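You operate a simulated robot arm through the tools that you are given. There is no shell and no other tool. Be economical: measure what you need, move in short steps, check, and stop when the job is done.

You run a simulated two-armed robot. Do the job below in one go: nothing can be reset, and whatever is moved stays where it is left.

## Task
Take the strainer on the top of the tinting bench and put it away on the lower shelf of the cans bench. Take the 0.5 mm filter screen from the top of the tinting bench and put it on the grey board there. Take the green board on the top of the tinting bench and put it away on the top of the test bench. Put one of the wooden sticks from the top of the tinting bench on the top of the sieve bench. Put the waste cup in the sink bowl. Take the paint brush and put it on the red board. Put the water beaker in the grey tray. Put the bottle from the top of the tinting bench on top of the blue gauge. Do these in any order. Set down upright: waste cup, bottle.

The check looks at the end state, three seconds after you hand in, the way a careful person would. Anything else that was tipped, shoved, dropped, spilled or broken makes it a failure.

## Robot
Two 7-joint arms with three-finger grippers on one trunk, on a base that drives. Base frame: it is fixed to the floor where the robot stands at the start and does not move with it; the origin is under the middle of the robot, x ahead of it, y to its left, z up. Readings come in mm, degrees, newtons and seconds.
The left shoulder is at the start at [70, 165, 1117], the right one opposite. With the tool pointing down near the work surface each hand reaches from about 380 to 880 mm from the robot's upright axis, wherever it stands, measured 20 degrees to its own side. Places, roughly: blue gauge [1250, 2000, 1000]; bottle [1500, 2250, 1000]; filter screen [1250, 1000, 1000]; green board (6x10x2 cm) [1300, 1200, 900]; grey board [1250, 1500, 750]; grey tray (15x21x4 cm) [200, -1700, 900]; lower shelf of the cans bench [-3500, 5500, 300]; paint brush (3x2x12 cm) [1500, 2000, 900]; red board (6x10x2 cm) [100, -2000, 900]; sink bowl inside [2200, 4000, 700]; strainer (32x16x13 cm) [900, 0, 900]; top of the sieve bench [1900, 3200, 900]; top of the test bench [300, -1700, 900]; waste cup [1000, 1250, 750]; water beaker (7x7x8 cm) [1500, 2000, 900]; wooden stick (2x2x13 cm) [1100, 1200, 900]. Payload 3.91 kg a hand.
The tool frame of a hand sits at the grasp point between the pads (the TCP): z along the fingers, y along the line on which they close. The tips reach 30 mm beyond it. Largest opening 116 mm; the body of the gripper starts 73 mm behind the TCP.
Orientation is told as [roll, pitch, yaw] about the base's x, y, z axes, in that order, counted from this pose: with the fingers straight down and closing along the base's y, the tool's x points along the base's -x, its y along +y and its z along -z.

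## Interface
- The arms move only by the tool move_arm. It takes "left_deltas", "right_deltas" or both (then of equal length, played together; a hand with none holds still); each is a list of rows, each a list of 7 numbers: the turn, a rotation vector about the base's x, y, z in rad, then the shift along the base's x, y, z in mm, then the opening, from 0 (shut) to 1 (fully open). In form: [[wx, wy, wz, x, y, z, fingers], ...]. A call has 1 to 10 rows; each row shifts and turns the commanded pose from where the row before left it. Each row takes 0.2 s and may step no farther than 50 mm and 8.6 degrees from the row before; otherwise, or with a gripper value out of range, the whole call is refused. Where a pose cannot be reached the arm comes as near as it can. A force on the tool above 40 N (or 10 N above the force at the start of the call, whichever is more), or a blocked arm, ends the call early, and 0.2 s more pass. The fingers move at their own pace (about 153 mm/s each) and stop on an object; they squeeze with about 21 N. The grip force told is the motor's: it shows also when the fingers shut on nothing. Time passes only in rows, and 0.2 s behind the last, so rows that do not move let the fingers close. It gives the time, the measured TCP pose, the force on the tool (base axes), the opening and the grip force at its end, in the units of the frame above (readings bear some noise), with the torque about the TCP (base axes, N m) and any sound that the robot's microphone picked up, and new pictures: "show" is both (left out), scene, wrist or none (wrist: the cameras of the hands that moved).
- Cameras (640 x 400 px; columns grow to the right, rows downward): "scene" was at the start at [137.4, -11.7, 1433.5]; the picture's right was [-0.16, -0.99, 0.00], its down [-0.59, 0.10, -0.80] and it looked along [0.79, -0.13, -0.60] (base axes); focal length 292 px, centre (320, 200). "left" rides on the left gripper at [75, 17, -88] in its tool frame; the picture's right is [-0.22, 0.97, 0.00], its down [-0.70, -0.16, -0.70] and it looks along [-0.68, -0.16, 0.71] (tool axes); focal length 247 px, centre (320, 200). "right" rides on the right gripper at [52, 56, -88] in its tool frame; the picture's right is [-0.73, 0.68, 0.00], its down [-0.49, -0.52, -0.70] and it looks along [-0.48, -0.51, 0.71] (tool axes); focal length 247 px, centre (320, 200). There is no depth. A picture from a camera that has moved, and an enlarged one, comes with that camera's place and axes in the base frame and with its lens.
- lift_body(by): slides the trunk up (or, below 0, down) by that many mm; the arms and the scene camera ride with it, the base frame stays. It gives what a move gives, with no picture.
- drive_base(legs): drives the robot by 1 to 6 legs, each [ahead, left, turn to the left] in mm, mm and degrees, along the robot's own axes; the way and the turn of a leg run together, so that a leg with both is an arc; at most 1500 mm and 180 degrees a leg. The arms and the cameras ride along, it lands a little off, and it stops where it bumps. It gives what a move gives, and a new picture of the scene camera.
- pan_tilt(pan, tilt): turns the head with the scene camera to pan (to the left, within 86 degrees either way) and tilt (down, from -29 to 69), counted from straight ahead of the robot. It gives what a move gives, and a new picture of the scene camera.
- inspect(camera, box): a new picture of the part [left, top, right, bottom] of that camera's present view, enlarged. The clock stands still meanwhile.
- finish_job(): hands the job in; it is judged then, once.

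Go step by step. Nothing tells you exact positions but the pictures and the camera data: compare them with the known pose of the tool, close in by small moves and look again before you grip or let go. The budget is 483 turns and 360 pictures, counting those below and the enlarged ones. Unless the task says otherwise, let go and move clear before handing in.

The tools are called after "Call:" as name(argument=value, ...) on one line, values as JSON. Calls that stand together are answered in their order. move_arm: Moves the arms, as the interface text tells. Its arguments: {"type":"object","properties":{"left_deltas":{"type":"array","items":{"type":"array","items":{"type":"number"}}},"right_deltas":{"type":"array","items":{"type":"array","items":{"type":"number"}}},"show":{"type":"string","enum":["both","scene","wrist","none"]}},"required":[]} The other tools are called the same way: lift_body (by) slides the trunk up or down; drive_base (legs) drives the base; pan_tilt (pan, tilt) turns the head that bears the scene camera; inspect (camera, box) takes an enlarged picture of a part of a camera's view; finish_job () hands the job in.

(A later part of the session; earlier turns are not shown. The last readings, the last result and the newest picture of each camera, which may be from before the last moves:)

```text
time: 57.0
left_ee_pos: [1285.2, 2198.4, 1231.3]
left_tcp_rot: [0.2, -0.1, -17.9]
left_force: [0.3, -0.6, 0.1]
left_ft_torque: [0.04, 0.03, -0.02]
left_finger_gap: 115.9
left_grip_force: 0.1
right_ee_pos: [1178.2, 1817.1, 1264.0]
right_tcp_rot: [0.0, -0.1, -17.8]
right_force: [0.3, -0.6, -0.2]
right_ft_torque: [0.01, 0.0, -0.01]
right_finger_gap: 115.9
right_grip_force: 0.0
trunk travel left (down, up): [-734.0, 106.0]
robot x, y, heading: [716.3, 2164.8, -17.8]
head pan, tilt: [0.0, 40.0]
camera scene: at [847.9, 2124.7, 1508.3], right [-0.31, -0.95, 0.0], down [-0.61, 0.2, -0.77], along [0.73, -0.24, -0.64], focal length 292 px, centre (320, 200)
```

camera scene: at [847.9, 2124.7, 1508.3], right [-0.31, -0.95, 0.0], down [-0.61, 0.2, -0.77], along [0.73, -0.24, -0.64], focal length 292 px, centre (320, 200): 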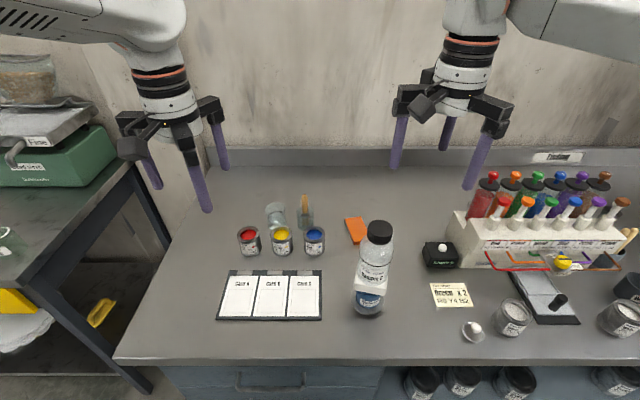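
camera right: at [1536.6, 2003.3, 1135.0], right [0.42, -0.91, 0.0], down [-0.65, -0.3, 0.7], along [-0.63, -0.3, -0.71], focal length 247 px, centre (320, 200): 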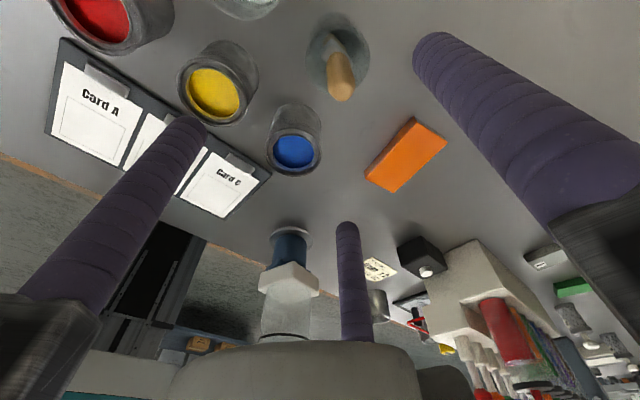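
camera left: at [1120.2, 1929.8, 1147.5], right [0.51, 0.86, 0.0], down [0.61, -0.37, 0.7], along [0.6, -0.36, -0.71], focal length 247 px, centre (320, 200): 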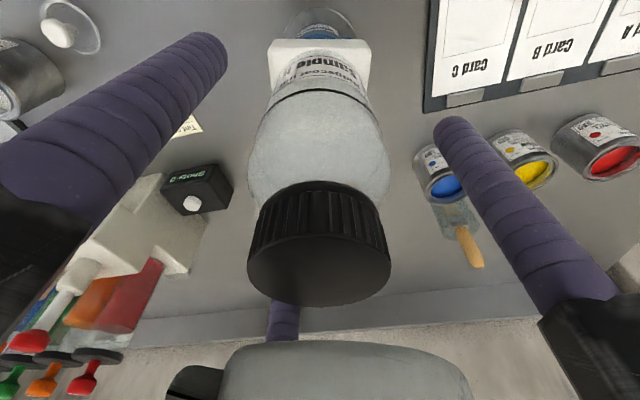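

I shift right a little so the brush is well within the left arm's reach, then bring the left hand over it, turned by −90°.

Call:
drive_base(legs=[[0, -100, 0]])

Call:
move_arm(left_deltas=[[0, 0, -0.143, 20, -11, 0, 1], [0, 0, -0.143, 20, -11, 0, 1], [0, 0, -0.143, 20, -11, 0, 1], [0, 0, -0.143, 20, -11, 0, 1], [0, 0, -0.143, 20, -11, 0, 1], [0, 0, -0.143, 20, -11, -20, 1], [0, 0, -0.143, 20, -11, -20, 1], [0, 0, -0.143, 20, -11, -20, 1], [0, 0, -0.143, 20, -11, -20, 1], [0, 0, -0.143, 20, -11, -20, 1]], show="none")

Call:
move_arm(left_deltas=[[0, 0, -0.143, 0, 0, -20, 1], [0, 0, 0, 0, 0, -20, 1], [0, 0, 0, 0, 0, 0, 1]], show="both")

```text
time: 58.2
left_ee_pos: [1255.5, 2105.2, 1230.5]
left_tcp_rot: [0.0, 0.0, -17.9]
left_force: [-0.2, -0.1, 0.6]
left_ft_torque: [-0.02, -0.01, -0.03]
left_finger_gap: 116.1
left_grip_force: 0.1
right_ee_pos: [1147.3, 1725.0, 1263.1]
right_tcp_rot: [0.0, -0.1, -17.7]
right_force: [0.1, 0.6, -1.0]
right_ft_torque: [-0.03, 0.01, 0.0]
right_finger_gap: 116.0
right_grip_force: 0.1
trunk travel left (down, up): [-734.0, 106.0]
robot x, y, heading: [685.5, 2071.0, -17.9]
head pan, tilt: [0.0, 40.0]
camera scene: at [818.2, 2031.7, 1508.2], right [-0.31, -0.95, 0.0], down [-0.61, 0.2, -0.77], along [0.73, -0.24, -0.64], focal length 292 px, centre (320, 200)
```

scene: 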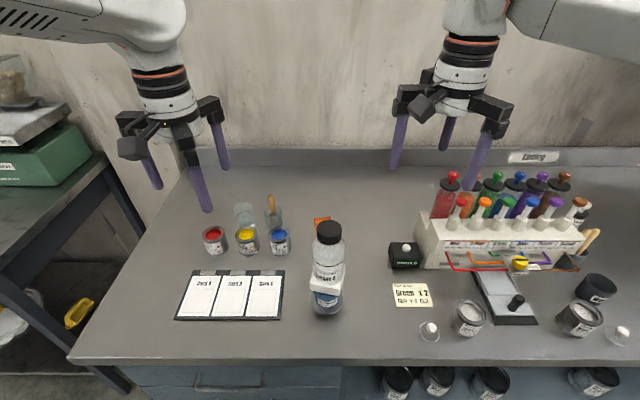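

```text
time: 60.4
left_ee_pos: [1455.6, 1994.4, 1129.1]
left_tcp_rot: [-0.1, -0.1, -99.9]
left_force: [0.4, 0.1, 0.2]
left_ft_torque: [0.01, 0.01, 0.01]
left_finger_gap: 115.9
left_grip_force: 0.0
right_ee_pos: [1149.6, 1722.2, 1262.1]
right_tcp_rot: [0.1, 0.0, -17.8]
right_force: [0.0, -0.7, -1.0]
right_ft_torque: [0.03, 0.0, -0.04]
right_finger_gap: 116.2
right_grip_force: 0.1
trunk travel left (down, up): [-734.0, 106.0]
robot x, y, heading: [693.4, 2067.0, -17.7]
head pan, tilt: [0.0, 40.0]
```

```text
time: 61.2
left_ee_pos: [1454.5, 1994.6, 1089.5]
left_tcp_rot: [0.1, -0.1, -107.9]
left_force: [-0.8, 0.2, 0.2]
left_ft_torque: [0.0, 0.0, -0.01]
left_finger_gap: 116.1
left_grip_force: 0.0
right_ee_pos: [1147.1, 1724.0, 1263.0]
right_tcp_rot: [0.2, -0.1, -17.9]
right_force: [0.1, -0.3, 0.3]
right_ft_torque: [0.03, -0.01, -0.01]
right_finger_gap: 116.2
right_grip_force: 0.1
trunk travel left (down, up): [-734.0, 106.0]
robot x, y, heading: [686.4, 2070.8, -17.7]
head pan, tilt: [0.0, 40.0]
camera scene: at [816.9, 2030.5, 1508.3], right [-0.31, -0.95, 0.0], down [-0.61, 0.2, -0.77], along [0.73, -0.23, -0.64], focal length 292 px, centre (320, 200)
camera left: at [1494.5, 2059.2, 1177.7], right [0.86, -0.51, 0.0], down [-0.37, -0.61, 0.7], along [-0.36, -0.6, -0.71], focal length 247 px, centre (320, 200)
```

scene: 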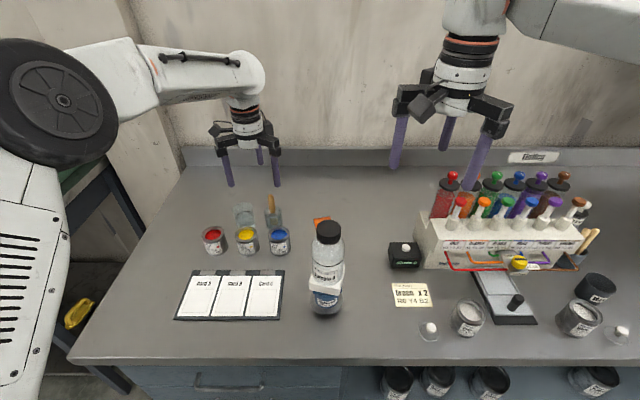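
left: 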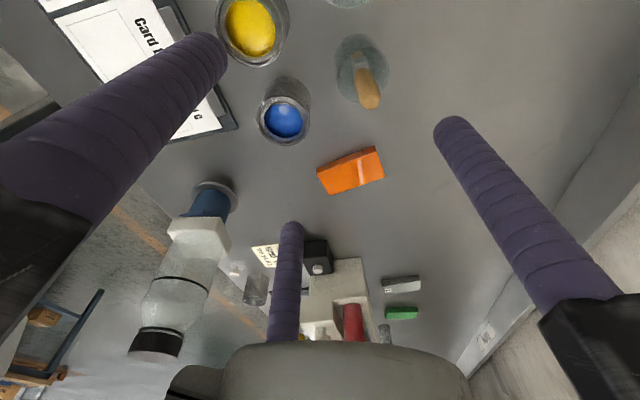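

The brush handle top is about (31, −22) mm off the axis. I shift onto it and lower a bit.

Call:
move_arm(left_deltas=[[0, 0, 0, 31, -22, -20, 1], [0, 0, 0, 0, 0, -20, 1], [0, 0, 0, 0, 0, 0, 1]], show="wrist")

Call:
inspect(camera="scene", box=[190, 120, 350, 260])

```text
time: 62.0
left_ee_pos: [1486.2, 1973.4, 1050.7]
left_tcp_rot: [0.1, -0.1, -107.8]
left_force: [0.0, 0.5, -0.1]
left_ft_torque: [-0.05, -0.03, -0.03]
left_finger_gap: 116.1
left_grip_force: 0.1
right_ee_pos: [1146.6, 1723.4, 1264.4]
right_tcp_rot: [0.2, -0.1, -17.7]
right_force: [0.1, -0.2, 0.5]
right_ft_torque: [0.0, -0.01, -0.01]
right_finger_gap: 116.1
right_grip_force: 0.1
trunk travel left (down, up): [-734.0, 106.0]
robot x, y, heading: [686.8, 2071.0, -17.8]
head pan, tilt: [0.0, 40.0]
camera left: at [1526.0, 2038.2, 1138.6], right [0.86, -0.51, 0.0], down [-0.37, -0.61, 0.7], along [-0.36, -0.6, -0.71], focal length 247 px, centre (320, 200)
```

left: 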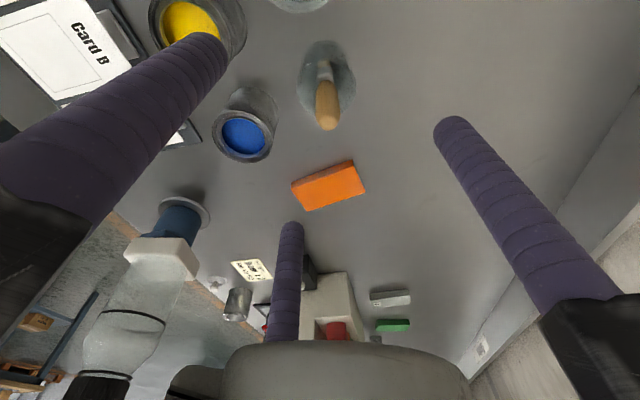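

```text
2.86 times, centred on (270, 190) of scene
camera zoom: at [816.7, 2030.8, 1508.4], right [-0.31, -0.95, 0.0], down [-0.61, 0.2, -0.77], along [0.73, -0.23, -0.64], focal length 835 px, centre (463, 229)
```

zoom: 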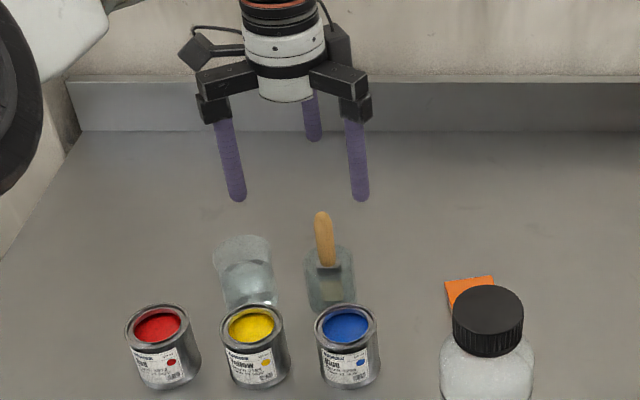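

Combining both views, the handle top is about (−8, −7) mm off and near z 980. I correct, lower to 1005 and look.

Call:
move_arm(left_deltas=[[0, 0, 0, -7.6, -7, -25, 1], [0, 0, 0, 0, 0, -20, 1], [0, 0, 0, 0, 0, 0, 1]], show="wrist")

Call:
inspect(camera="scene", box=[190, 120, 350, 260])

```text
time: 62.8
left_ee_pos: [1480.9, 1965.7, 1006.4]
left_tcp_rot: [0.1, 0.0, -107.9]
left_force: [-0.7, 0.1, 0.3]
left_ft_torque: [0.04, 0.0, -0.01]
left_finger_gap: 116.0
left_grip_force: 0.1
right_ee_pos: [1147.1, 1723.3, 1262.5]
right_tcp_rot: [0.1, 0.0, -17.7]
right_force: [-0.2, -0.2, -0.1]
right_ft_torque: [-0.03, -0.01, 0.02]
right_finger_gap: 116.2
right_grip_force: 0.0
trunk travel left (down, up): [-734.0, 106.0]
robot x, y, heading: [686.7, 2068.5, -17.6]
head pan, tilt: [0.0, 40.0]
camera left: at [1519.5, 2030.2, 1093.4], right [0.86, -0.51, 0.0], down [-0.37, -0.61, 0.7], along [-0.36, -0.6, -0.71], focal length 247 px, centre (320, 200)
```

left: 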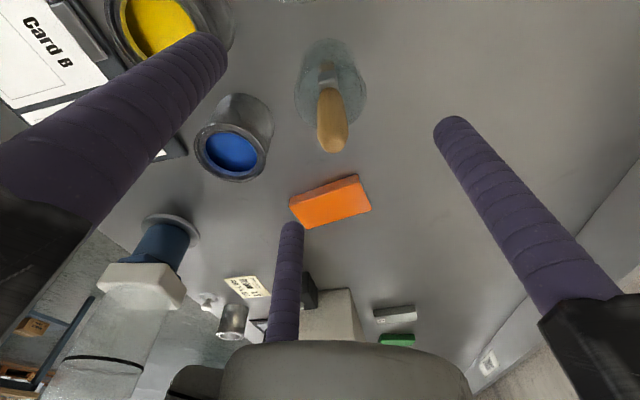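

```text
2.86 times, centred on (270, 190) of scene
camera zoom: at [817.9, 2030.2, 1508.2], right [-0.31, -0.95, 0.0], down [-0.61, 0.2, -0.77], along [0.73, -0.23, -0.64], focal length 835 px, centre (463, 229)
```

zoom: 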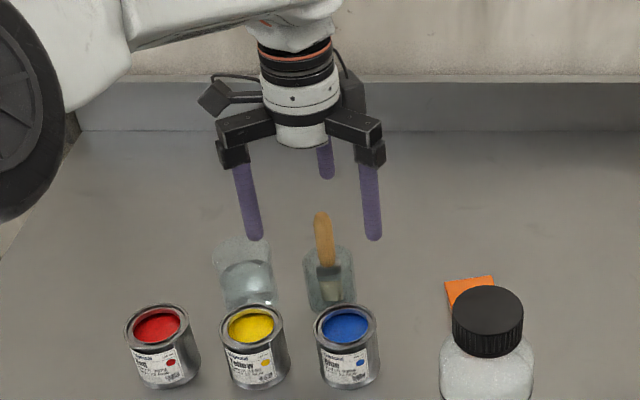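

The handle is nearly on the axis. A last small shift, then down so the tips stay above the jar rim, and close.

Call:
move_arm(left_deltas=[[0, 0, 0, 5, -3, -12, 1], [0, 0, 0, 0, 0, -14, 1], [0, 0, 0, 0, 0, 0, 1]], show="wrist")

Call:
inspect(camera="scene", box=[190, 120, 350, 260])

```text
time: 63.6
left_ee_pos: [1482.5, 1961.8, 979.5]
left_tcp_rot: [0.0, -0.1, -107.9]
left_force: [1.2, -0.9, -0.1]
left_ft_torque: [0.02, 0.0, 0.01]
left_finger_gap: 116.0
left_grip_force: 0.1
right_ee_pos: [1147.5, 1723.5, 1264.3]
right_tcp_rot: [0.0, 0.0, -17.8]
right_force: [0.0, -0.4, 0.6]
right_ft_torque: [0.03, 0.0, 0.01]
right_finger_gap: 115.9
right_grip_force: 0.0
trunk travel left (down, up): [-734.0, 106.0]
robot x, y, heading: [688.6, 2069.2, -17.9]
head pan, tilt: [0.0, 40.0]
camera left: at [1523.0, 2026.5, 1067.2], right [0.86, -0.51, 0.0], down [-0.37, -0.61, 0.7], along [-0.36, -0.6, -0.71], focal length 247 px, centre (320, 200)
```

left: 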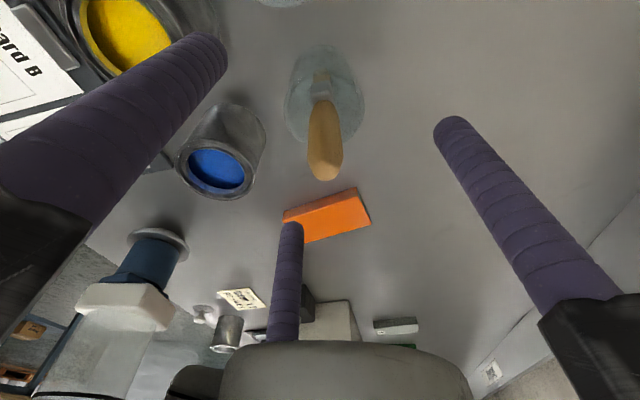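

```text
2.86 times, centred on (270, 190) of scene
camera zoom: at [817.5, 2030.3, 1508.3], right [-0.31, -0.95, 0.0], down [-0.61, 0.2, -0.77], along [0.73, -0.23, -0.64], focal length 835 px, centre (463, 229)
```

zoom: 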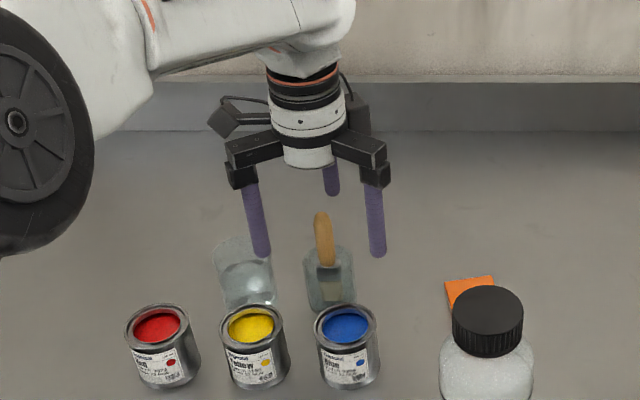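

Handle top is at the TCP. Closing.

Call:
move_arm(left_deltas=[[0, 0, 0, 0, 0, 0, 0], [0, 0, 0, 0, 0, 0, 0], [0, 0, 0, 0, 0, 0, 0], [0, 0, 0, 0, 0, 0, 0]], show="wrist")

Call:
inspect(camera="scene", box=[190, 120, 350, 260])

```text
time: 64.6
left_ee_pos: [1483.5, 1961.6, 979.5]
left_tcp_rot: [-0.1, -0.1, -107.9]
left_force: [0.4, 0.3, -0.3]
left_ft_torque: [0.02, -0.01, 0.0]
left_finger_gap: 19.5
left_grip_force: 21.2
right_ee_pos: [1148.3, 1723.4, 1262.9]
right_tcp_rot: [0.1, 0.0, -17.8]
right_force: [0.3, -0.1, 0.7]
right_ft_torque: [0.02, 0.01, 0.03]
right_finger_gap: 116.0
right_grip_force: 0.1
trunk travel left (down, up): [-734.0, 106.0]
robot x, y, heading: [688.6, 2070.8, -17.8]
head pan, tilt: [0.0, 40.0]
camera left: at [1523.3, 2026.5, 1067.0], right [0.86, -0.51, 0.0], down [-0.37, -0.61, 0.7], along [-0.36, -0.6, -0.71], focal length 247 px, centre (320, 200)
```

left: 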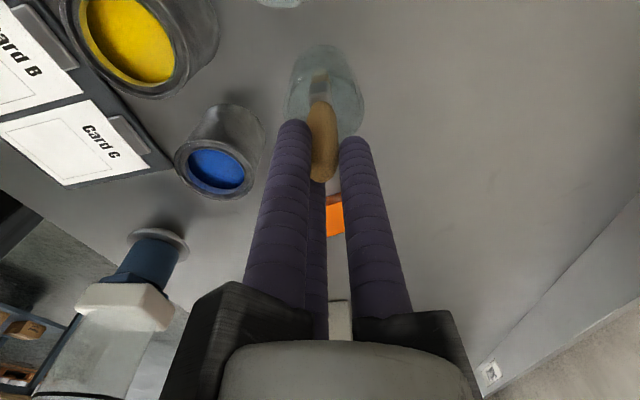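

```text
2.86 times, centred on (270, 190) of scene
camera zoom: at [818.0, 2030.2, 1508.2], right [-0.31, -0.95, 0.0], down [-0.61, 0.2, -0.77], along [0.73, -0.23, -0.64], focal length 835 px, centre (463, 229)
```

zoom: 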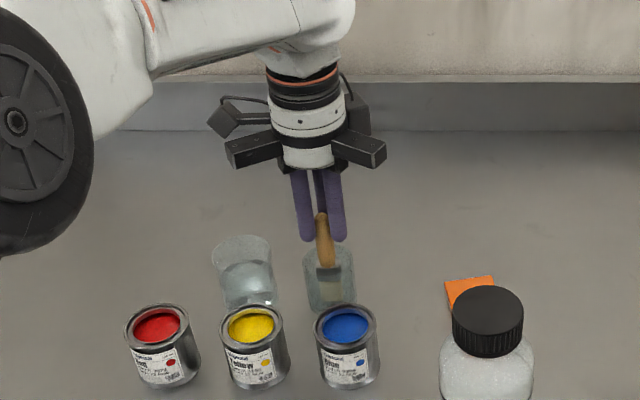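

Gripped. I lift the brush straight up.

Call:
move_arm(left_deltas=[[0, 0, 0, 0, 0, 15, 0], [0, 0, 0, 0, 0, 20, 0], [0, 0, 0, 0, 0, 25, 0], [0, 0, 0, 0, 0, 30, 0], [0, 0, 0, 0, 0, 30, 0], [0, 0, 0, 0, 0, 30, 0]], show="both")

Call:
inspect(camera="scene", box=[190, 90, 350, 260])

```text
time: 66.0
left_ee_pos: [1482.6, 1961.9, 1128.9]
left_tcp_rot: [0.0, -0.1, -108.0]
left_force: [0.2, 0.1, -0.9]
left_ft_torque: [-0.01, -0.03, -0.01]
left_finger_gap: 17.5
left_grip_force: 21.2
right_ee_pos: [1147.0, 1723.4, 1262.7]
right_tcp_rot: [0.2, 0.0, -17.7]
right_force: [-1.3, -0.4, 0.5]
right_ft_torque: [0.01, 0.0, 0.0]
right_finger_gap: 116.1
right_grip_force: 0.2
trunk travel left (down, up): [-734.0, 106.0]
robot x, y, heading: [688.5, 2067.6, -17.4]
head pan, tilt: [0.0, 40.0]
camera scene: at [817.4, 2030.2, 1508.2], right [-0.31, -0.95, 0.0], down [-0.61, 0.2, -0.77], along [0.73, -0.23, -0.64], focal length 292 px, centre (320, 200)
camera left: at [1522.1, 2026.0, 1216.3], right [0.86, -0.51, 0.0], down [-0.37, -0.61, 0.7], along [-0.36, -0.6, -0.71], focal length 247 px, centre (320, 200)
```

scene: 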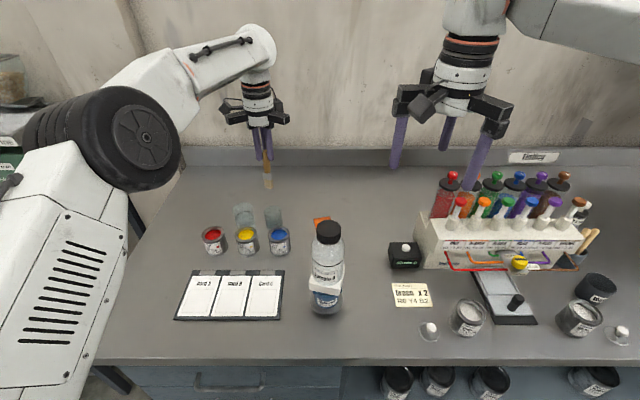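
left: 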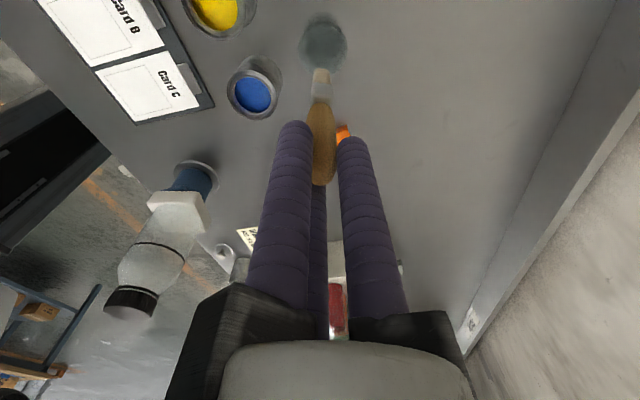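

```text
2.35 times, centred on (270, 175) of scene
camera zoom: at [817.4, 2030.2, 1508.2], right [-0.31, -0.95, 0.0], down [-0.61, 0.2, -0.77], along [0.73, -0.23, -0.64], focal length 688 px, centre (438, 259)
```

zoom: 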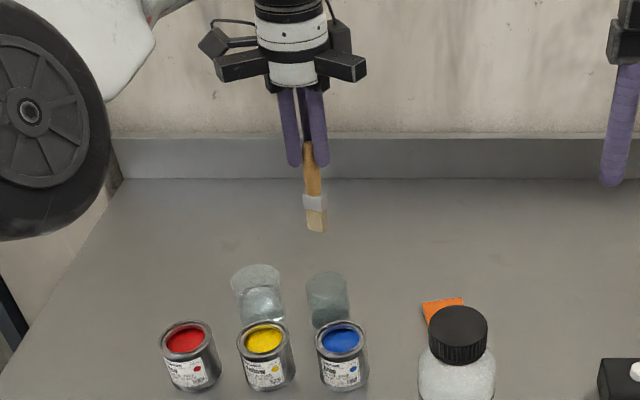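

The brush is out and hanging straight. I retract the left hand and drive right toward the green board and the sticks.

Call:
move_arm(left_deltas=[[0, 0, 0, -35, 14, 14, 0], [0, 0, 0, -35, 14, 14, 0], [0, 0, 0, -35, 14, 14, 0], [0, 0, 0, -35, 14, 14, 0], [0, 0, 0, -35, 14, 14, 0], [0, 0, 0, -35, 14, 14, 0], [0, 0, 0, -35, 14, 14, 0]], show="none")

Call:
drive_base(legs=[[0, -650, 0]])

Call:
inspect(camera="scene", box=[200, 100, 420, 320])

```text
time: 67.6
left_ee_pos: [1234.5, 2059.1, 1227.7]
left_tcp_rot: [0.1, -0.1, -108.1]
left_force: [-0.3, 0.0, -0.7]
left_ft_torque: [-0.04, -0.04, 0.0]
left_finger_gap: 17.5
left_grip_force: 20.8
right_ee_pos: [1145.4, 1725.0, 1263.5]
right_tcp_rot: [0.0, -0.1, -17.8]
right_force: [-0.5, -0.1, -0.9]
right_ft_torque: [-0.02, -0.02, -0.01]
right_finger_gap: 115.7
right_grip_force: 0.1
trunk travel left (down, up): [-734.0, 106.0]
robot x, y, heading: [688.4, 2071.5, -17.7]
head pan, tilt: [0.0, 40.0]
```

```text
time: 71.2
left_ee_pos: [1043.2, 1449.5, 1227.4]
left_tcp_rot: [0.0, -0.1, -107.3]
left_force: [-0.3, -0.2, -1.1]
left_ft_torque: [0.04, -0.03, -0.01]
left_finger_gap: 17.3
left_grip_force: 21.0
right_ee_pos: [958.0, 1113.4, 1262.8]
right_tcp_rot: [0.1, -0.1, -17.1]
right_force: [-1.0, -0.1, -0.6]
right_ft_torque: [0.05, 0.0, -0.02]
right_finger_gap: 116.1
right_grip_force: 0.1
trunk travel left (down, up): [-734.0, 106.0]
robot x, y, heading: [495.4, 1451.5, -17.0]
head pan, tilt: [0.0, 40.0]
camera scene: at [624.2, 1416.7, 1508.2], right [-0.3, -0.96, 0.0], down [-0.61, 0.19, -0.77], along [0.73, -0.23, -0.64], focal length 292 px, centre (320, 200)
```

scene: 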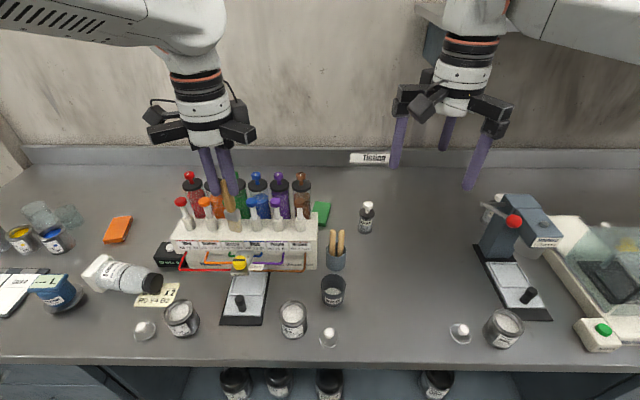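

```text
1.82 times, centred on (310, 210) of scene
camera zoom: at [624.2, 1416.7, 1508.2], right [-0.3, -0.96, 0.0], down [-0.61, 0.19, -0.77], along [0.73, -0.23, -0.64], focal length 531 px, centre (338, 182)
```

zoom: 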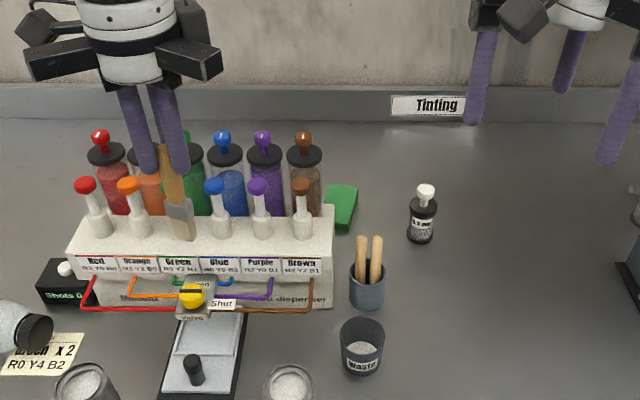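

While driving, the hanging brush must have hit the bottle: it now lies on the bench. I look closely at what happened there before I do anything else.

Call:
inspect(camera="scene", box=[0, 180, 230, 350])

Call:
pan_tilt(pan=35, tilt=40)

Call:
inspect(camera="left", box=[0, 0, 640, 400])

```text
2.35 times, centred on (115, 265) of scene
camera zoom: at [624.2, 1416.7, 1508.2], right [-0.3, -0.96, 0.0], down [-0.61, 0.19, -0.77], along [0.73, -0.23, -0.64], focal length 688 px, centre (802, 47)
```

zoom: 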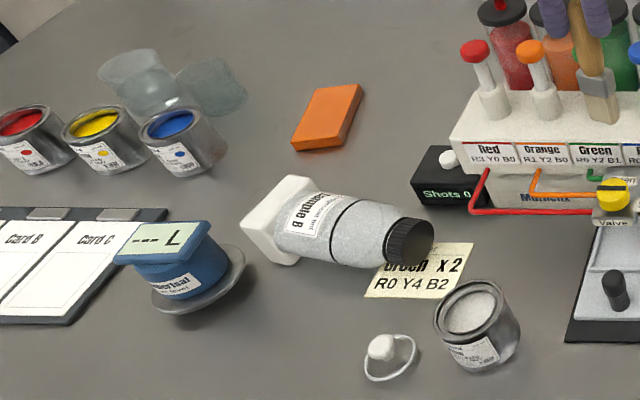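

```text
time: 72.2
left_ee_pos: [1043.4, 1449.0, 1226.3]
left_tcp_rot: [0.0, -0.1, -107.3]
left_force: [-0.5, 0.4, 0.0]
left_ft_torque: [0.02, 0.01, -0.02]
left_finger_gap: 17.2
left_grip_force: 20.9
right_ee_pos: [957.3, 1114.6, 1263.2]
right_tcp_rot: [0.0, 0.0, -17.0]
right_force: [0.3, 0.0, 0.7]
right_ft_torque: [-0.01, 0.0, -0.02]
right_finger_gap: 116.5
right_grip_force: 0.0
trunk travel left (down, up): [-734.0, 106.0]
robot x, y, heading: [494.4, 1452.3, -17.3]
head pan, tilt: [35.0, 40.0]
camera scene: at [623.8, 1467.4, 1508.2], right [0.31, -0.95, 0.0], down [-0.61, -0.2, -0.77], along [0.73, 0.23, -0.64], focal length 292 px, centre (320, 200)
```

scene: 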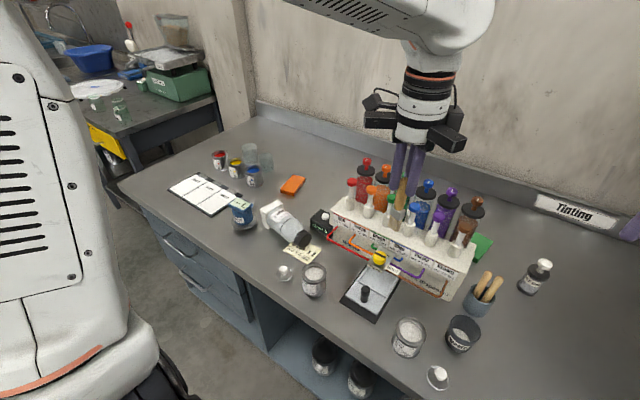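

```text
1.00 times, centred on (320, 200) of left (not enlarged: the box is as wide or as high as the picture)
camera zoom: at [1082.5, 1514.9, 1314.4], right [0.86, -0.5, 0.0], down [-0.36, -0.62, 0.7], along [-0.35, -0.61, -0.71], focal length 247 px, centre (320, 200)
```

zoom: 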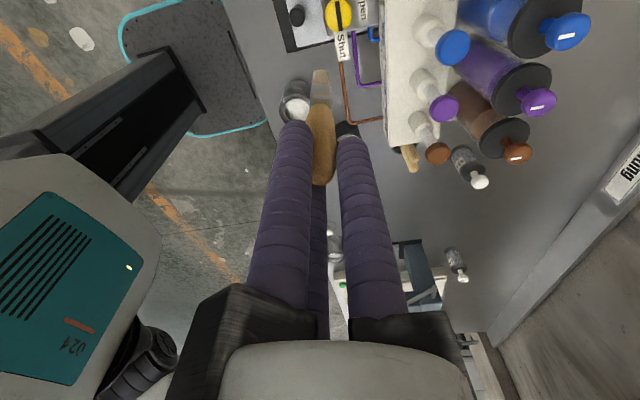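

The bottle fell over but lies safely on the bench between the gauge, which still stands, and the Shots box; nothing else seems disturbed. I can re-stand it later with the left hand; first I continue with the green board, with the right hand.

Call:
drive_base(legs=[[0, 120, -1]])

Call:
pan_tilt(pan=-10, tilt=40)

Call:
move_arm(right_deltas=[[0, 0, 0, 40, 5, -20, 1], [0, 0, 0, 40, 5, -20, 1], [0, 0, 0, 40, 5, -20, 1], [0, 0, 0, 40, 5, -20, 1], [0, 0, 0, 40, 5, -20, 1]], show="both")

```text
time: 73.4
left_ee_pos: [1079.8, 1551.4, 1226.0]
left_tcp_rot: [0.0, 0.0, -108.4]
left_force: [0.6, 0.1, -0.9]
left_ft_torque: [0.0, 0.01, 0.03]
left_finger_gap: 17.1
left_grip_force: 21.3
right_ee_pos: [986.7, 1216.0, 1263.7]
right_tcp_rot: [0.1, 0.0, -18.3]
right_force: [-0.2, 0.2, 0.0]
right_ft_torque: [0.02, -0.01, 0.04]
right_finger_gap: 116.2
right_grip_force: 0.1
trunk travel left (down, up): [-734.0, 106.0]
robot x, y, heading: [529.7, 1562.7, -18.3]
head pan, tilt: [35.0, 40.0]
camera scene: at [659.9, 1577.1, 1508.3], right [0.29, -0.96, 0.0], down [-0.62, -0.18, -0.77], along [0.73, 0.22, -0.64], focal length 292 px, centre (320, 200)
```

scene: 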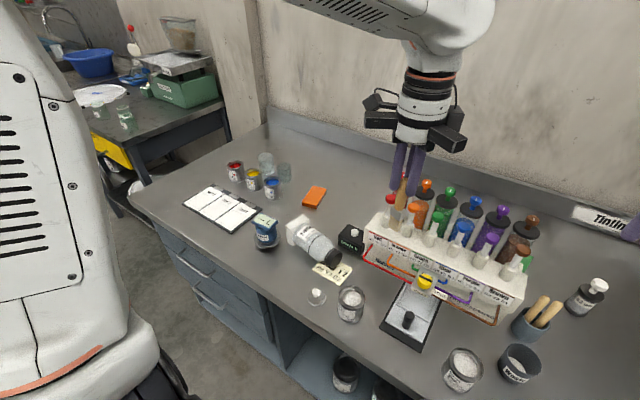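

```text
time: 74.5
left_ee_pos: [1079.5, 1552.7, 1226.9]
left_tcp_rot: [0.0, -0.1, -108.5]
left_force: [1.5, 0.5, -0.3]
left_ft_torque: [-0.01, -0.02, 0.0]
left_finger_gap: 17.2
left_grip_force: 21.1
right_ee_pos: [986.8, 1217.4, 1262.5]
right_tcp_rot: [0.0, -0.1, -18.2]
right_force: [0.2, -0.5, 0.7]
right_ft_torque: [0.01, -0.01, -0.01]
right_finger_gap: 116.2
right_grip_force: 0.0
trunk travel left (down, up): [-734.0, 106.0]
robot x, y, heading: [527.9, 1565.4, -18.4]
head pan, tilt: [-10.0, 40.0]
camera scene: at [653.7, 1513.4, 1508.2], right [-0.47, -0.88, 0.0], down [-0.57, 0.3, -0.77], along [0.67, -0.36, -0.64], focal length 292 px, centre (320, 200)
```

scene: 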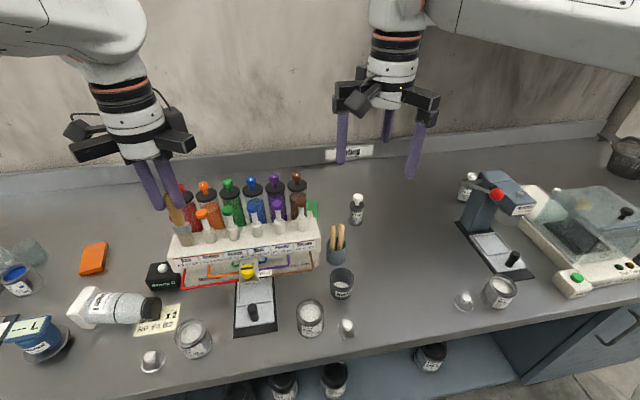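

```text
time: 75.7
left_ee_pos: [1079.0, 1552.5, 1226.0]
left_tcp_rot: [-0.1, -0.1, -108.4]
left_force: [-0.1, 0.0, -0.5]
left_ft_torque: [0.02, -0.02, 0.0]
left_finger_gap: 17.5
left_grip_force: 21.1
right_ee_pos: [1105.2, 1231.6, 1201.2]
right_tcp_rot: [0.3, -0.3, -18.8]
right_force: [-0.2, 0.3, 0.8]
right_ft_torque: [0.03, -0.02, 0.01]
right_finger_gap: 116.2
right_grip_force: 0.0
right hand out of reach, approached as far as the arm can: row 3, 4, 5
trunk travel left (down, up): [-734.0, 106.0]
robot x, y, heading: [528.4, 1568.5, -18.4]
head pan, tilt: [-10.0, 40.0]
camera scene: at [654.6, 1513.7, 1508.1], right [-0.47, -0.88, 0.0], down [-0.57, 0.3, -0.77], along [0.67, -0.36, -0.64], focal length 292 px, centre (320, 200)
camera right: at [1073.5, 1302.5, 1288.3], right [0.91, 0.41, 0.01], down [0.29, -0.65, 0.7], along [0.29, -0.64, -0.71], focal length 247 px, centre (320, 200)
```

scene: 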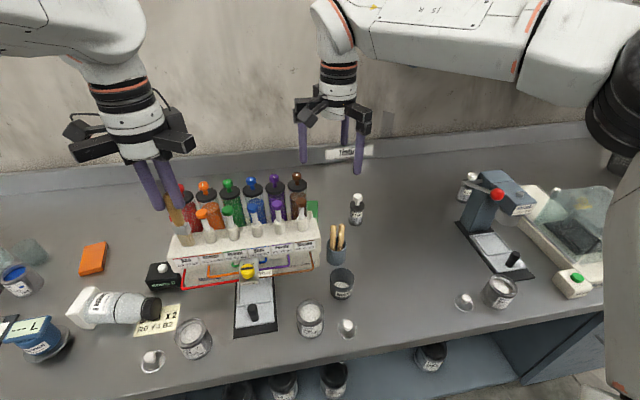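
right: 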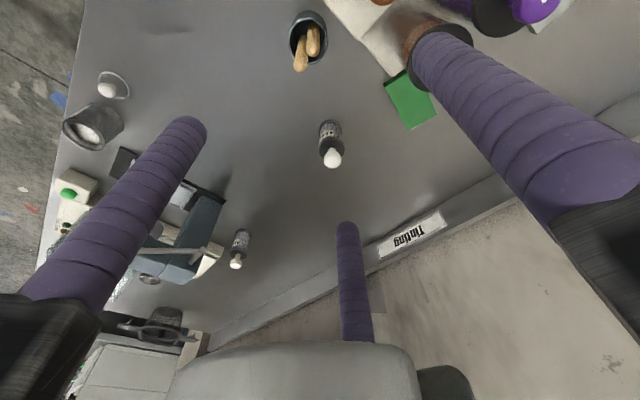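

The pumps stand tall (tops near z 1115), so I must keep carried things higher. The green board lies around (1288, 1212), turned about −29°. I raise the left hand and look down to see how much room the base has to the bench.

Call:
move_arm(left_deltas=[[0, 0, 0, -15, 5, 35, 0], [0, 0, 0, -15, 5, 35, 0]], show="none")

Call:
pan_tilt(pan=0, tilt=69)

```text
time: 76.3
left_ee_pos: [1051.4, 1565.8, 1297.1]
left_tcp_rot: [0.0, -0.2, -108.4]
left_force: [-0.2, 0.8, 0.0]
left_ft_torque: [-0.02, 0.0, 0.04]
left_finger_gap: 17.3
left_grip_force: 21.4
right_ee_pos: [1106.6, 1234.1, 1201.8]
right_tcp_rot: [0.1, -0.5, -18.8]
right_force: [-0.4, 0.4, -0.1]
right_ft_torque: [0.0, 0.02, -0.01]
right_finger_gap: 115.9
right_grip_force: 0.1
trunk travel left (down, up): [-734.0, 106.0]
robot x, y, heading: [530.1, 1571.6, -18.3]
head pan, tilt: [-10.0, 40.0]
```

```text
time: 77.3
left_ee_pos: [1050.8, 1563.4, 1295.8]
left_tcp_rot: [0.0, -0.1, -108.4]
left_force: [0.3, 0.4, -0.6]
left_ft_torque: [0.0, -0.01, 0.0]
left_finger_gap: 17.4
left_grip_force: 21.2
right_ee_pos: [1105.1, 1230.8, 1201.7]
right_tcp_rot: [0.2, -0.4, -18.7]
right_force: [0.1, 0.1, 1.1]
right_ft_torque: [-0.01, -0.03, 0.03]
right_finger_gap: 116.2
right_grip_force: 0.0
trunk travel left (down, up): [-734.0, 106.0]
robot x, y, heading: [531.6, 1566.5, -18.1]
head pan, tilt: [0.0, 68.8]
camera scene: at [632.1, 1536.5, 1472.1], right [-0.31, -0.95, 0.0], down [-0.88, 0.29, -0.36], along [0.34, -0.11, -0.93], focal length 292 px, centre (320, 200)
```

scene: 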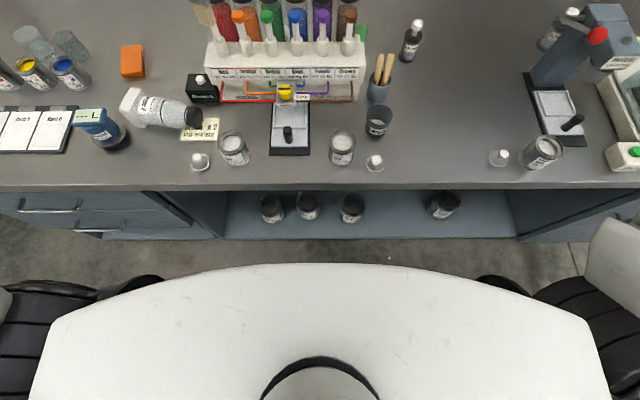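

There is clear floor between base and bench, so I move 50 mm closer, then bring the right hand over the green board and lower it to look.

Call:
drive_base(legs=[[50, 0, 0]])

Call:
move_arm(right_deltas=[[0, 0, -0.09, 30, -15, -25, 1], [0, 0, -0.09, 30, -15, -25, 1], [0, 0, 0, 25, -5, -25, 1], [0, 0, 0, 20, 0, -25, 1], [0, 0, 0, 0, 0, 0, 1]], show="both")

```text
time: 78.2
left_ee_pos: [1090.4, 1550.1, 1299.7]
left_tcp_rot: [0.4, -0.1, -108.3]
left_force: [-0.2, -0.1, 0.0]
left_ft_torque: [0.0, -0.07, -0.03]
left_finger_gap: 17.2
left_grip_force: 20.8
right_ee_pos: [1145.4, 1220.3, 1206.2]
right_tcp_rot: [0.2, -0.8, -18.8]
right_force: [0.1, -0.1, 0.3]
right_ft_torque: [-0.03, -0.08, 0.0]
right_finger_gap: 116.1
right_grip_force: 0.2
trunk travel left (down, up): [-734.0, 106.0]
robot x, y, heading: [574.4, 1553.5, -18.4]
head pan, tilt: [0.0, 68.8]
camera scene: at [671.1, 1523.7, 1472.8], right [-0.31, -0.95, 0.0], down [-0.88, 0.29, -0.37], along [0.35, -0.12, -0.93], focal length 292 px, centre (320, 200)
```

scene: 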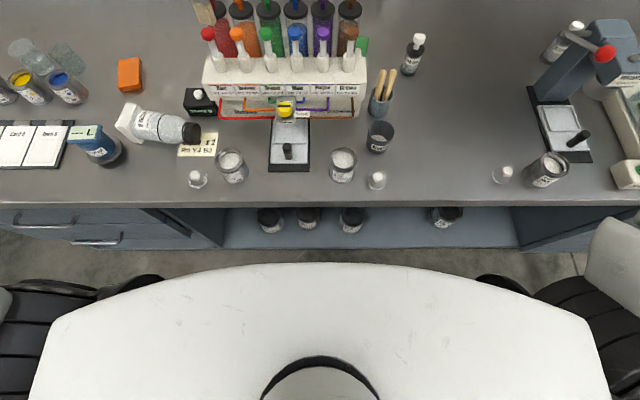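

```text
time: 79.4
left_ee_pos: [1094.7, 1548.8, 1296.7]
left_tcp_rot: [0.1, -0.2, -108.4]
left_force: [-0.4, 0.2, 0.0]
left_ft_torque: [0.01, -0.03, 0.01]
left_finger_gap: 17.3
left_grip_force: 21.0
right_ee_pos: [1256.7, 1183.5, 1102.8]
right_tcp_rot: [0.3, -0.5, -29.0]
right_force: [-0.5, -0.7, 0.5]
right_ft_torque: [0.0, -0.05, -0.01]
right_finger_gap: 116.0
right_grip_force: 0.0
trunk travel left (down, up): [-734.0, 106.0]
robot x, y, heading: [577.8, 1549.9, -18.2]
head pan, tilt: [0.0, 68.8]
camera scene: at [676.4, 1521.5, 1472.2], right [-0.31, -0.95, 0.0], down [-0.88, 0.29, -0.36], along [0.34, -0.11, -0.93], focal length 292 px, centre (320, 200)
camera right: at [1236.6, 1259.0, 1190.0], right [0.97, 0.24, 0.01], down [0.16, -0.69, 0.7], along [0.17, -0.68, -0.71], focal length 247 px, centre (320, 200)
```

scene: 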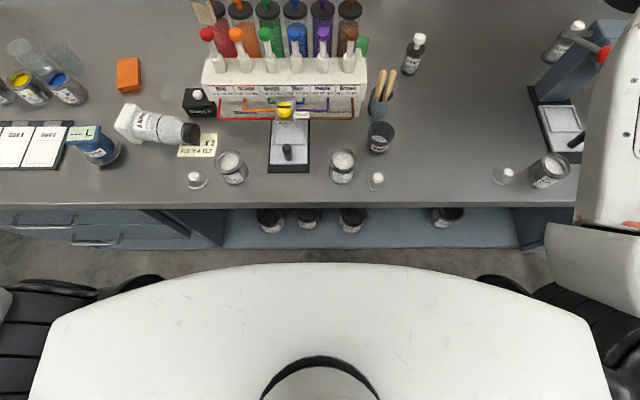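
right: 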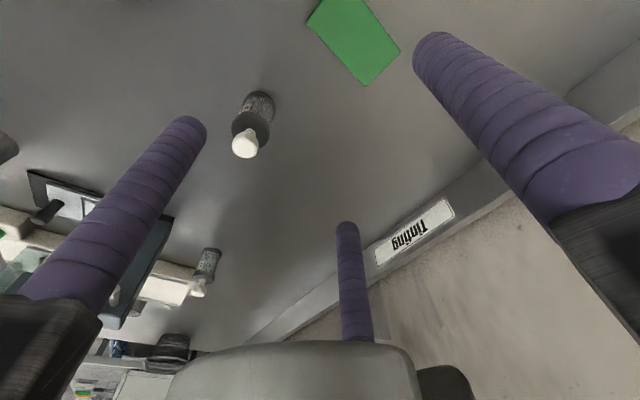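

I have the board's corners: centre about (1294, 1207), yaw −30.5°, top near z 860. I shift and lower to z 905 for a check.

Call:
move_arm(right_deltas=[[0, 0, -0.026, 30, 10.5, -35, 1], [0, 0, 0, 0, 0, -45, 1], [0, 0, 0, 0, 0, -45, 1], [0, 0, 0, 0, 0, -45, 1], [0, 0, 0, 0, 0, -25, 1], [0, 0, 0, 0, 0, 0, 1]], show="wrist")

```text
time: 80.8
left_ee_pos: [1096.6, 1548.1, 1297.3]
left_tcp_rot: [0.1, -0.1, -108.4]
left_force: [-0.1, -0.1, -0.9]
left_ft_torque: [-0.01, -0.04, 0.01]
left_finger_gap: 17.2
left_grip_force: 20.7
right_ee_pos: [1284.7, 1192.3, 907.6]
right_tcp_rot: [0.2, -0.4, -30.6]
right_force: [-0.4, -0.1, -0.6]
right_ft_torque: [0.0, 0.01, -0.01]
right_finger_gap: 116.0
right_grip_force: 0.1
trunk travel left (down, up): [-734.0, 106.0]
robot x, y, heading: [577.5, 1557.4, -18.1]
head pan, tilt: [0.0, 68.8]
camera right: at [1266.2, 1267.6, 994.9], right [0.98, 0.21, 0.01], down [0.15, -0.7, 0.7], along [0.16, -0.68, -0.71], focal length 247 px, centre (320, 200)
```

right: 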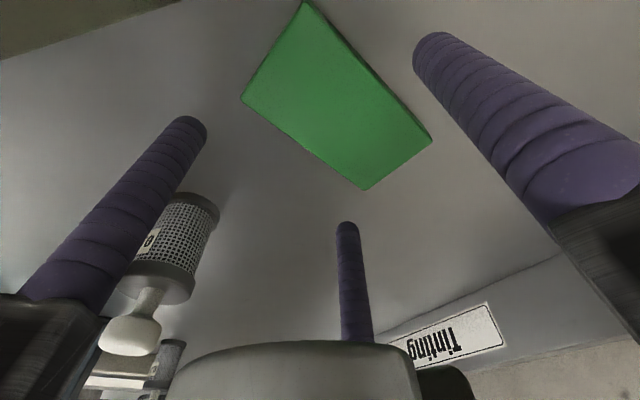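

The board sits right between the fingers. I lower until the tips pass its sides, then close.

Call:
move_arm(right_deltas=[[0, 0, 0, 0, 0, -15, 1], [0, 0, 0, 0, 0, -10, 1], [0, 0, 0, 0, 0, -3, 1], [0, 0, 0, 0, 0, 0, 1]], show="wrist")

```text
time: 81.8
left_ee_pos: [1095.2, 1549.0, 1296.9]
left_tcp_rot: [0.1, -0.1, -108.4]
left_force: [0.0, 0.1, -1.2]
left_ft_torque: [0.01, 0.0, -0.01]
left_finger_gap: 17.3
left_grip_force: 20.9
right_ee_pos: [1286.5, 1192.4, 881.1]
right_tcp_rot: [0.2, -0.7, -30.6]
right_force: [0.4, -1.0, 6.5]
right_ft_torque: [-0.07, 0.39, 0.07]
right_finger_gap: 115.8
right_grip_force: 0.0
trunk travel left (down, up): [-734.0, 106.0]
robot x, y, heading: [573.3, 1554.2, -18.3]
head pan, tilt: [0.0, 68.8]
camera right: at [1267.6, 1267.5, 967.7], right [0.98, 0.21, 0.01], down [0.15, -0.7, 0.7], along [0.16, -0.68, -0.71], focal length 247 px, centre (320, 200)
```

right: 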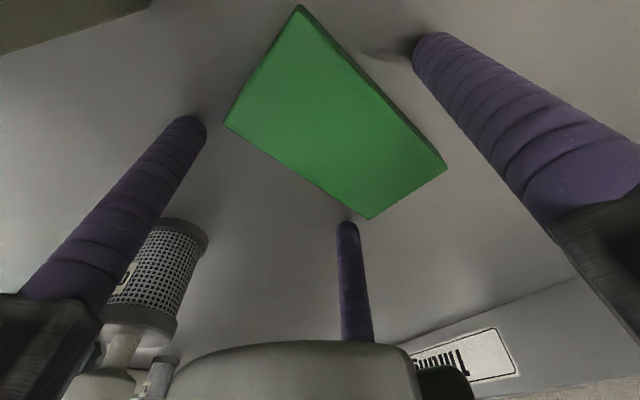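

The tips touched the bench at TCP z 881, so the bench top is z ≈ 850. I rise 3 mm and close.

Call:
move_arm(right_deltas=[[0, 0, 0, 0, 0, 4, 1], [0, 0, 0, 0, 0, 0, 0.7], [0, 0, 0, 0, 0, 0, 0.5], [0, 0, 0, 0, 0, 0, 0.3], [0, 0, 0, 0, 0, 0, 0], [0, 0, 0, 0, 0, 0, 0]], show="wrist")

```text
time: 83.2
left_ee_pos: [1096.1, 1547.7, 1296.7]
left_tcp_rot: [0.1, -0.1, -108.5]
left_force: [0.3, 0.0, -0.2]
left_ft_torque: [0.03, -0.03, 0.03]
left_finger_gap: 17.2
left_grip_force: 21.6
right_ee_pos: [1286.3, 1192.1, 883.8]
right_tcp_rot: [0.2, -0.5, -30.5]
right_force: [0.7, 0.7, 0.3]
right_ft_torque: [-0.01, 0.0, 0.0]
right_finger_gap: 77.5
right_grip_force: 20.5
trunk travel left (down, up): [-734.0, 106.0]
robot x, y, heading: [579.9, 1549.0, -18.3]
head pan, tilt: [0.0, 68.8]
camera right: at [1267.7, 1268.0, 970.5], right [0.98, 0.21, 0.01], down [0.15, -0.7, 0.7], along [0.16, -0.68, -0.71], focal length 247 px, centre (320, 200)
```

right: 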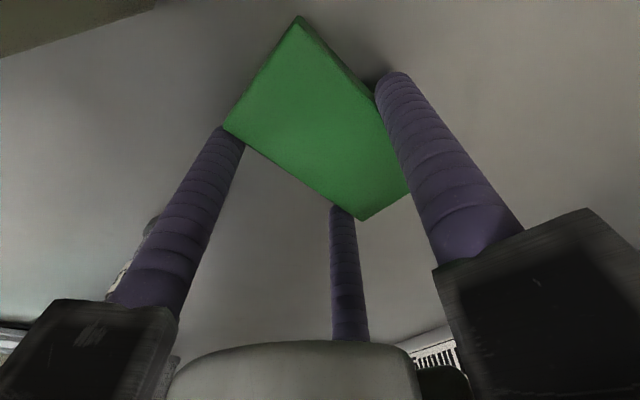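

Held firmly (gap 77 mm). I lift it straight up and check.

Call:
move_arm(right_deltas=[[0, 0, 0, 0, 0, 15, 0], [0, 0, 0, 0, 0, 35, 0], [0, 0, 0, 0, 0, 45, 0], [0, 0, 0, 0, 0, 45, 0], [0, 0, 0, 0, 0, 45, 0], [0, 0, 0, 0, 0, 45, 0], [0, 0, 0, 0, 0, 45, 0]], show="wrist")

Call:
inspect(camera="right", box=[60, 0, 380, 260])

```text
time: 84.8
left_ee_pos: [1096.2, 1548.6, 1297.7]
left_tcp_rot: [0.1, -0.2, -108.4]
left_force: [-0.4, 0.2, -0.8]
left_ft_torque: [0.0, 0.0, -0.04]
left_finger_gap: 17.3
left_grip_force: 20.9
right_ee_pos: [1286.8, 1192.7, 1058.9]
right_tcp_rot: [0.2, -0.5, -30.6]
right_force: [-0.2, 0.0, -0.7]
right_ft_torque: [-0.01, 0.01, 0.0]
right_finger_gap: 77.6
right_grip_force: 20.8
right hand out of reach, approached as far as the arm can: row 5, 6, 7
trunk travel left (down, up): [-734.0, 106.0]
robot x, y, heading: [575.8, 1554.9, -18.3]
head pan, tilt: [0.0, 68.8]
camera right: at [1268.6, 1268.0, 1144.9], right [0.98, 0.21, 0.01], down [0.15, -0.7, 0.7], along [0.16, -0.68, -0.71], focal length 247 px, centre (320, 200)
```

right: 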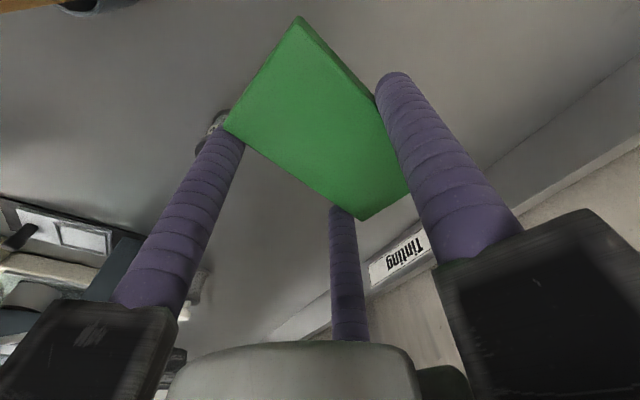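

```text
1.54 times, centred on (220, 130) of right
camera zoom: at [1268.6, 1268.0, 1144.9], right [0.98, 0.21, 0.01], down [0.15, -0.7, 0.7], along [0.16, -0.68, -0.71], focal length 380 px, centre (474, 308)
```

zoom: 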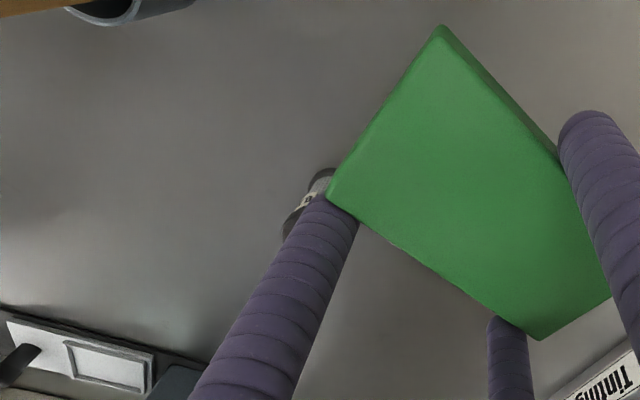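

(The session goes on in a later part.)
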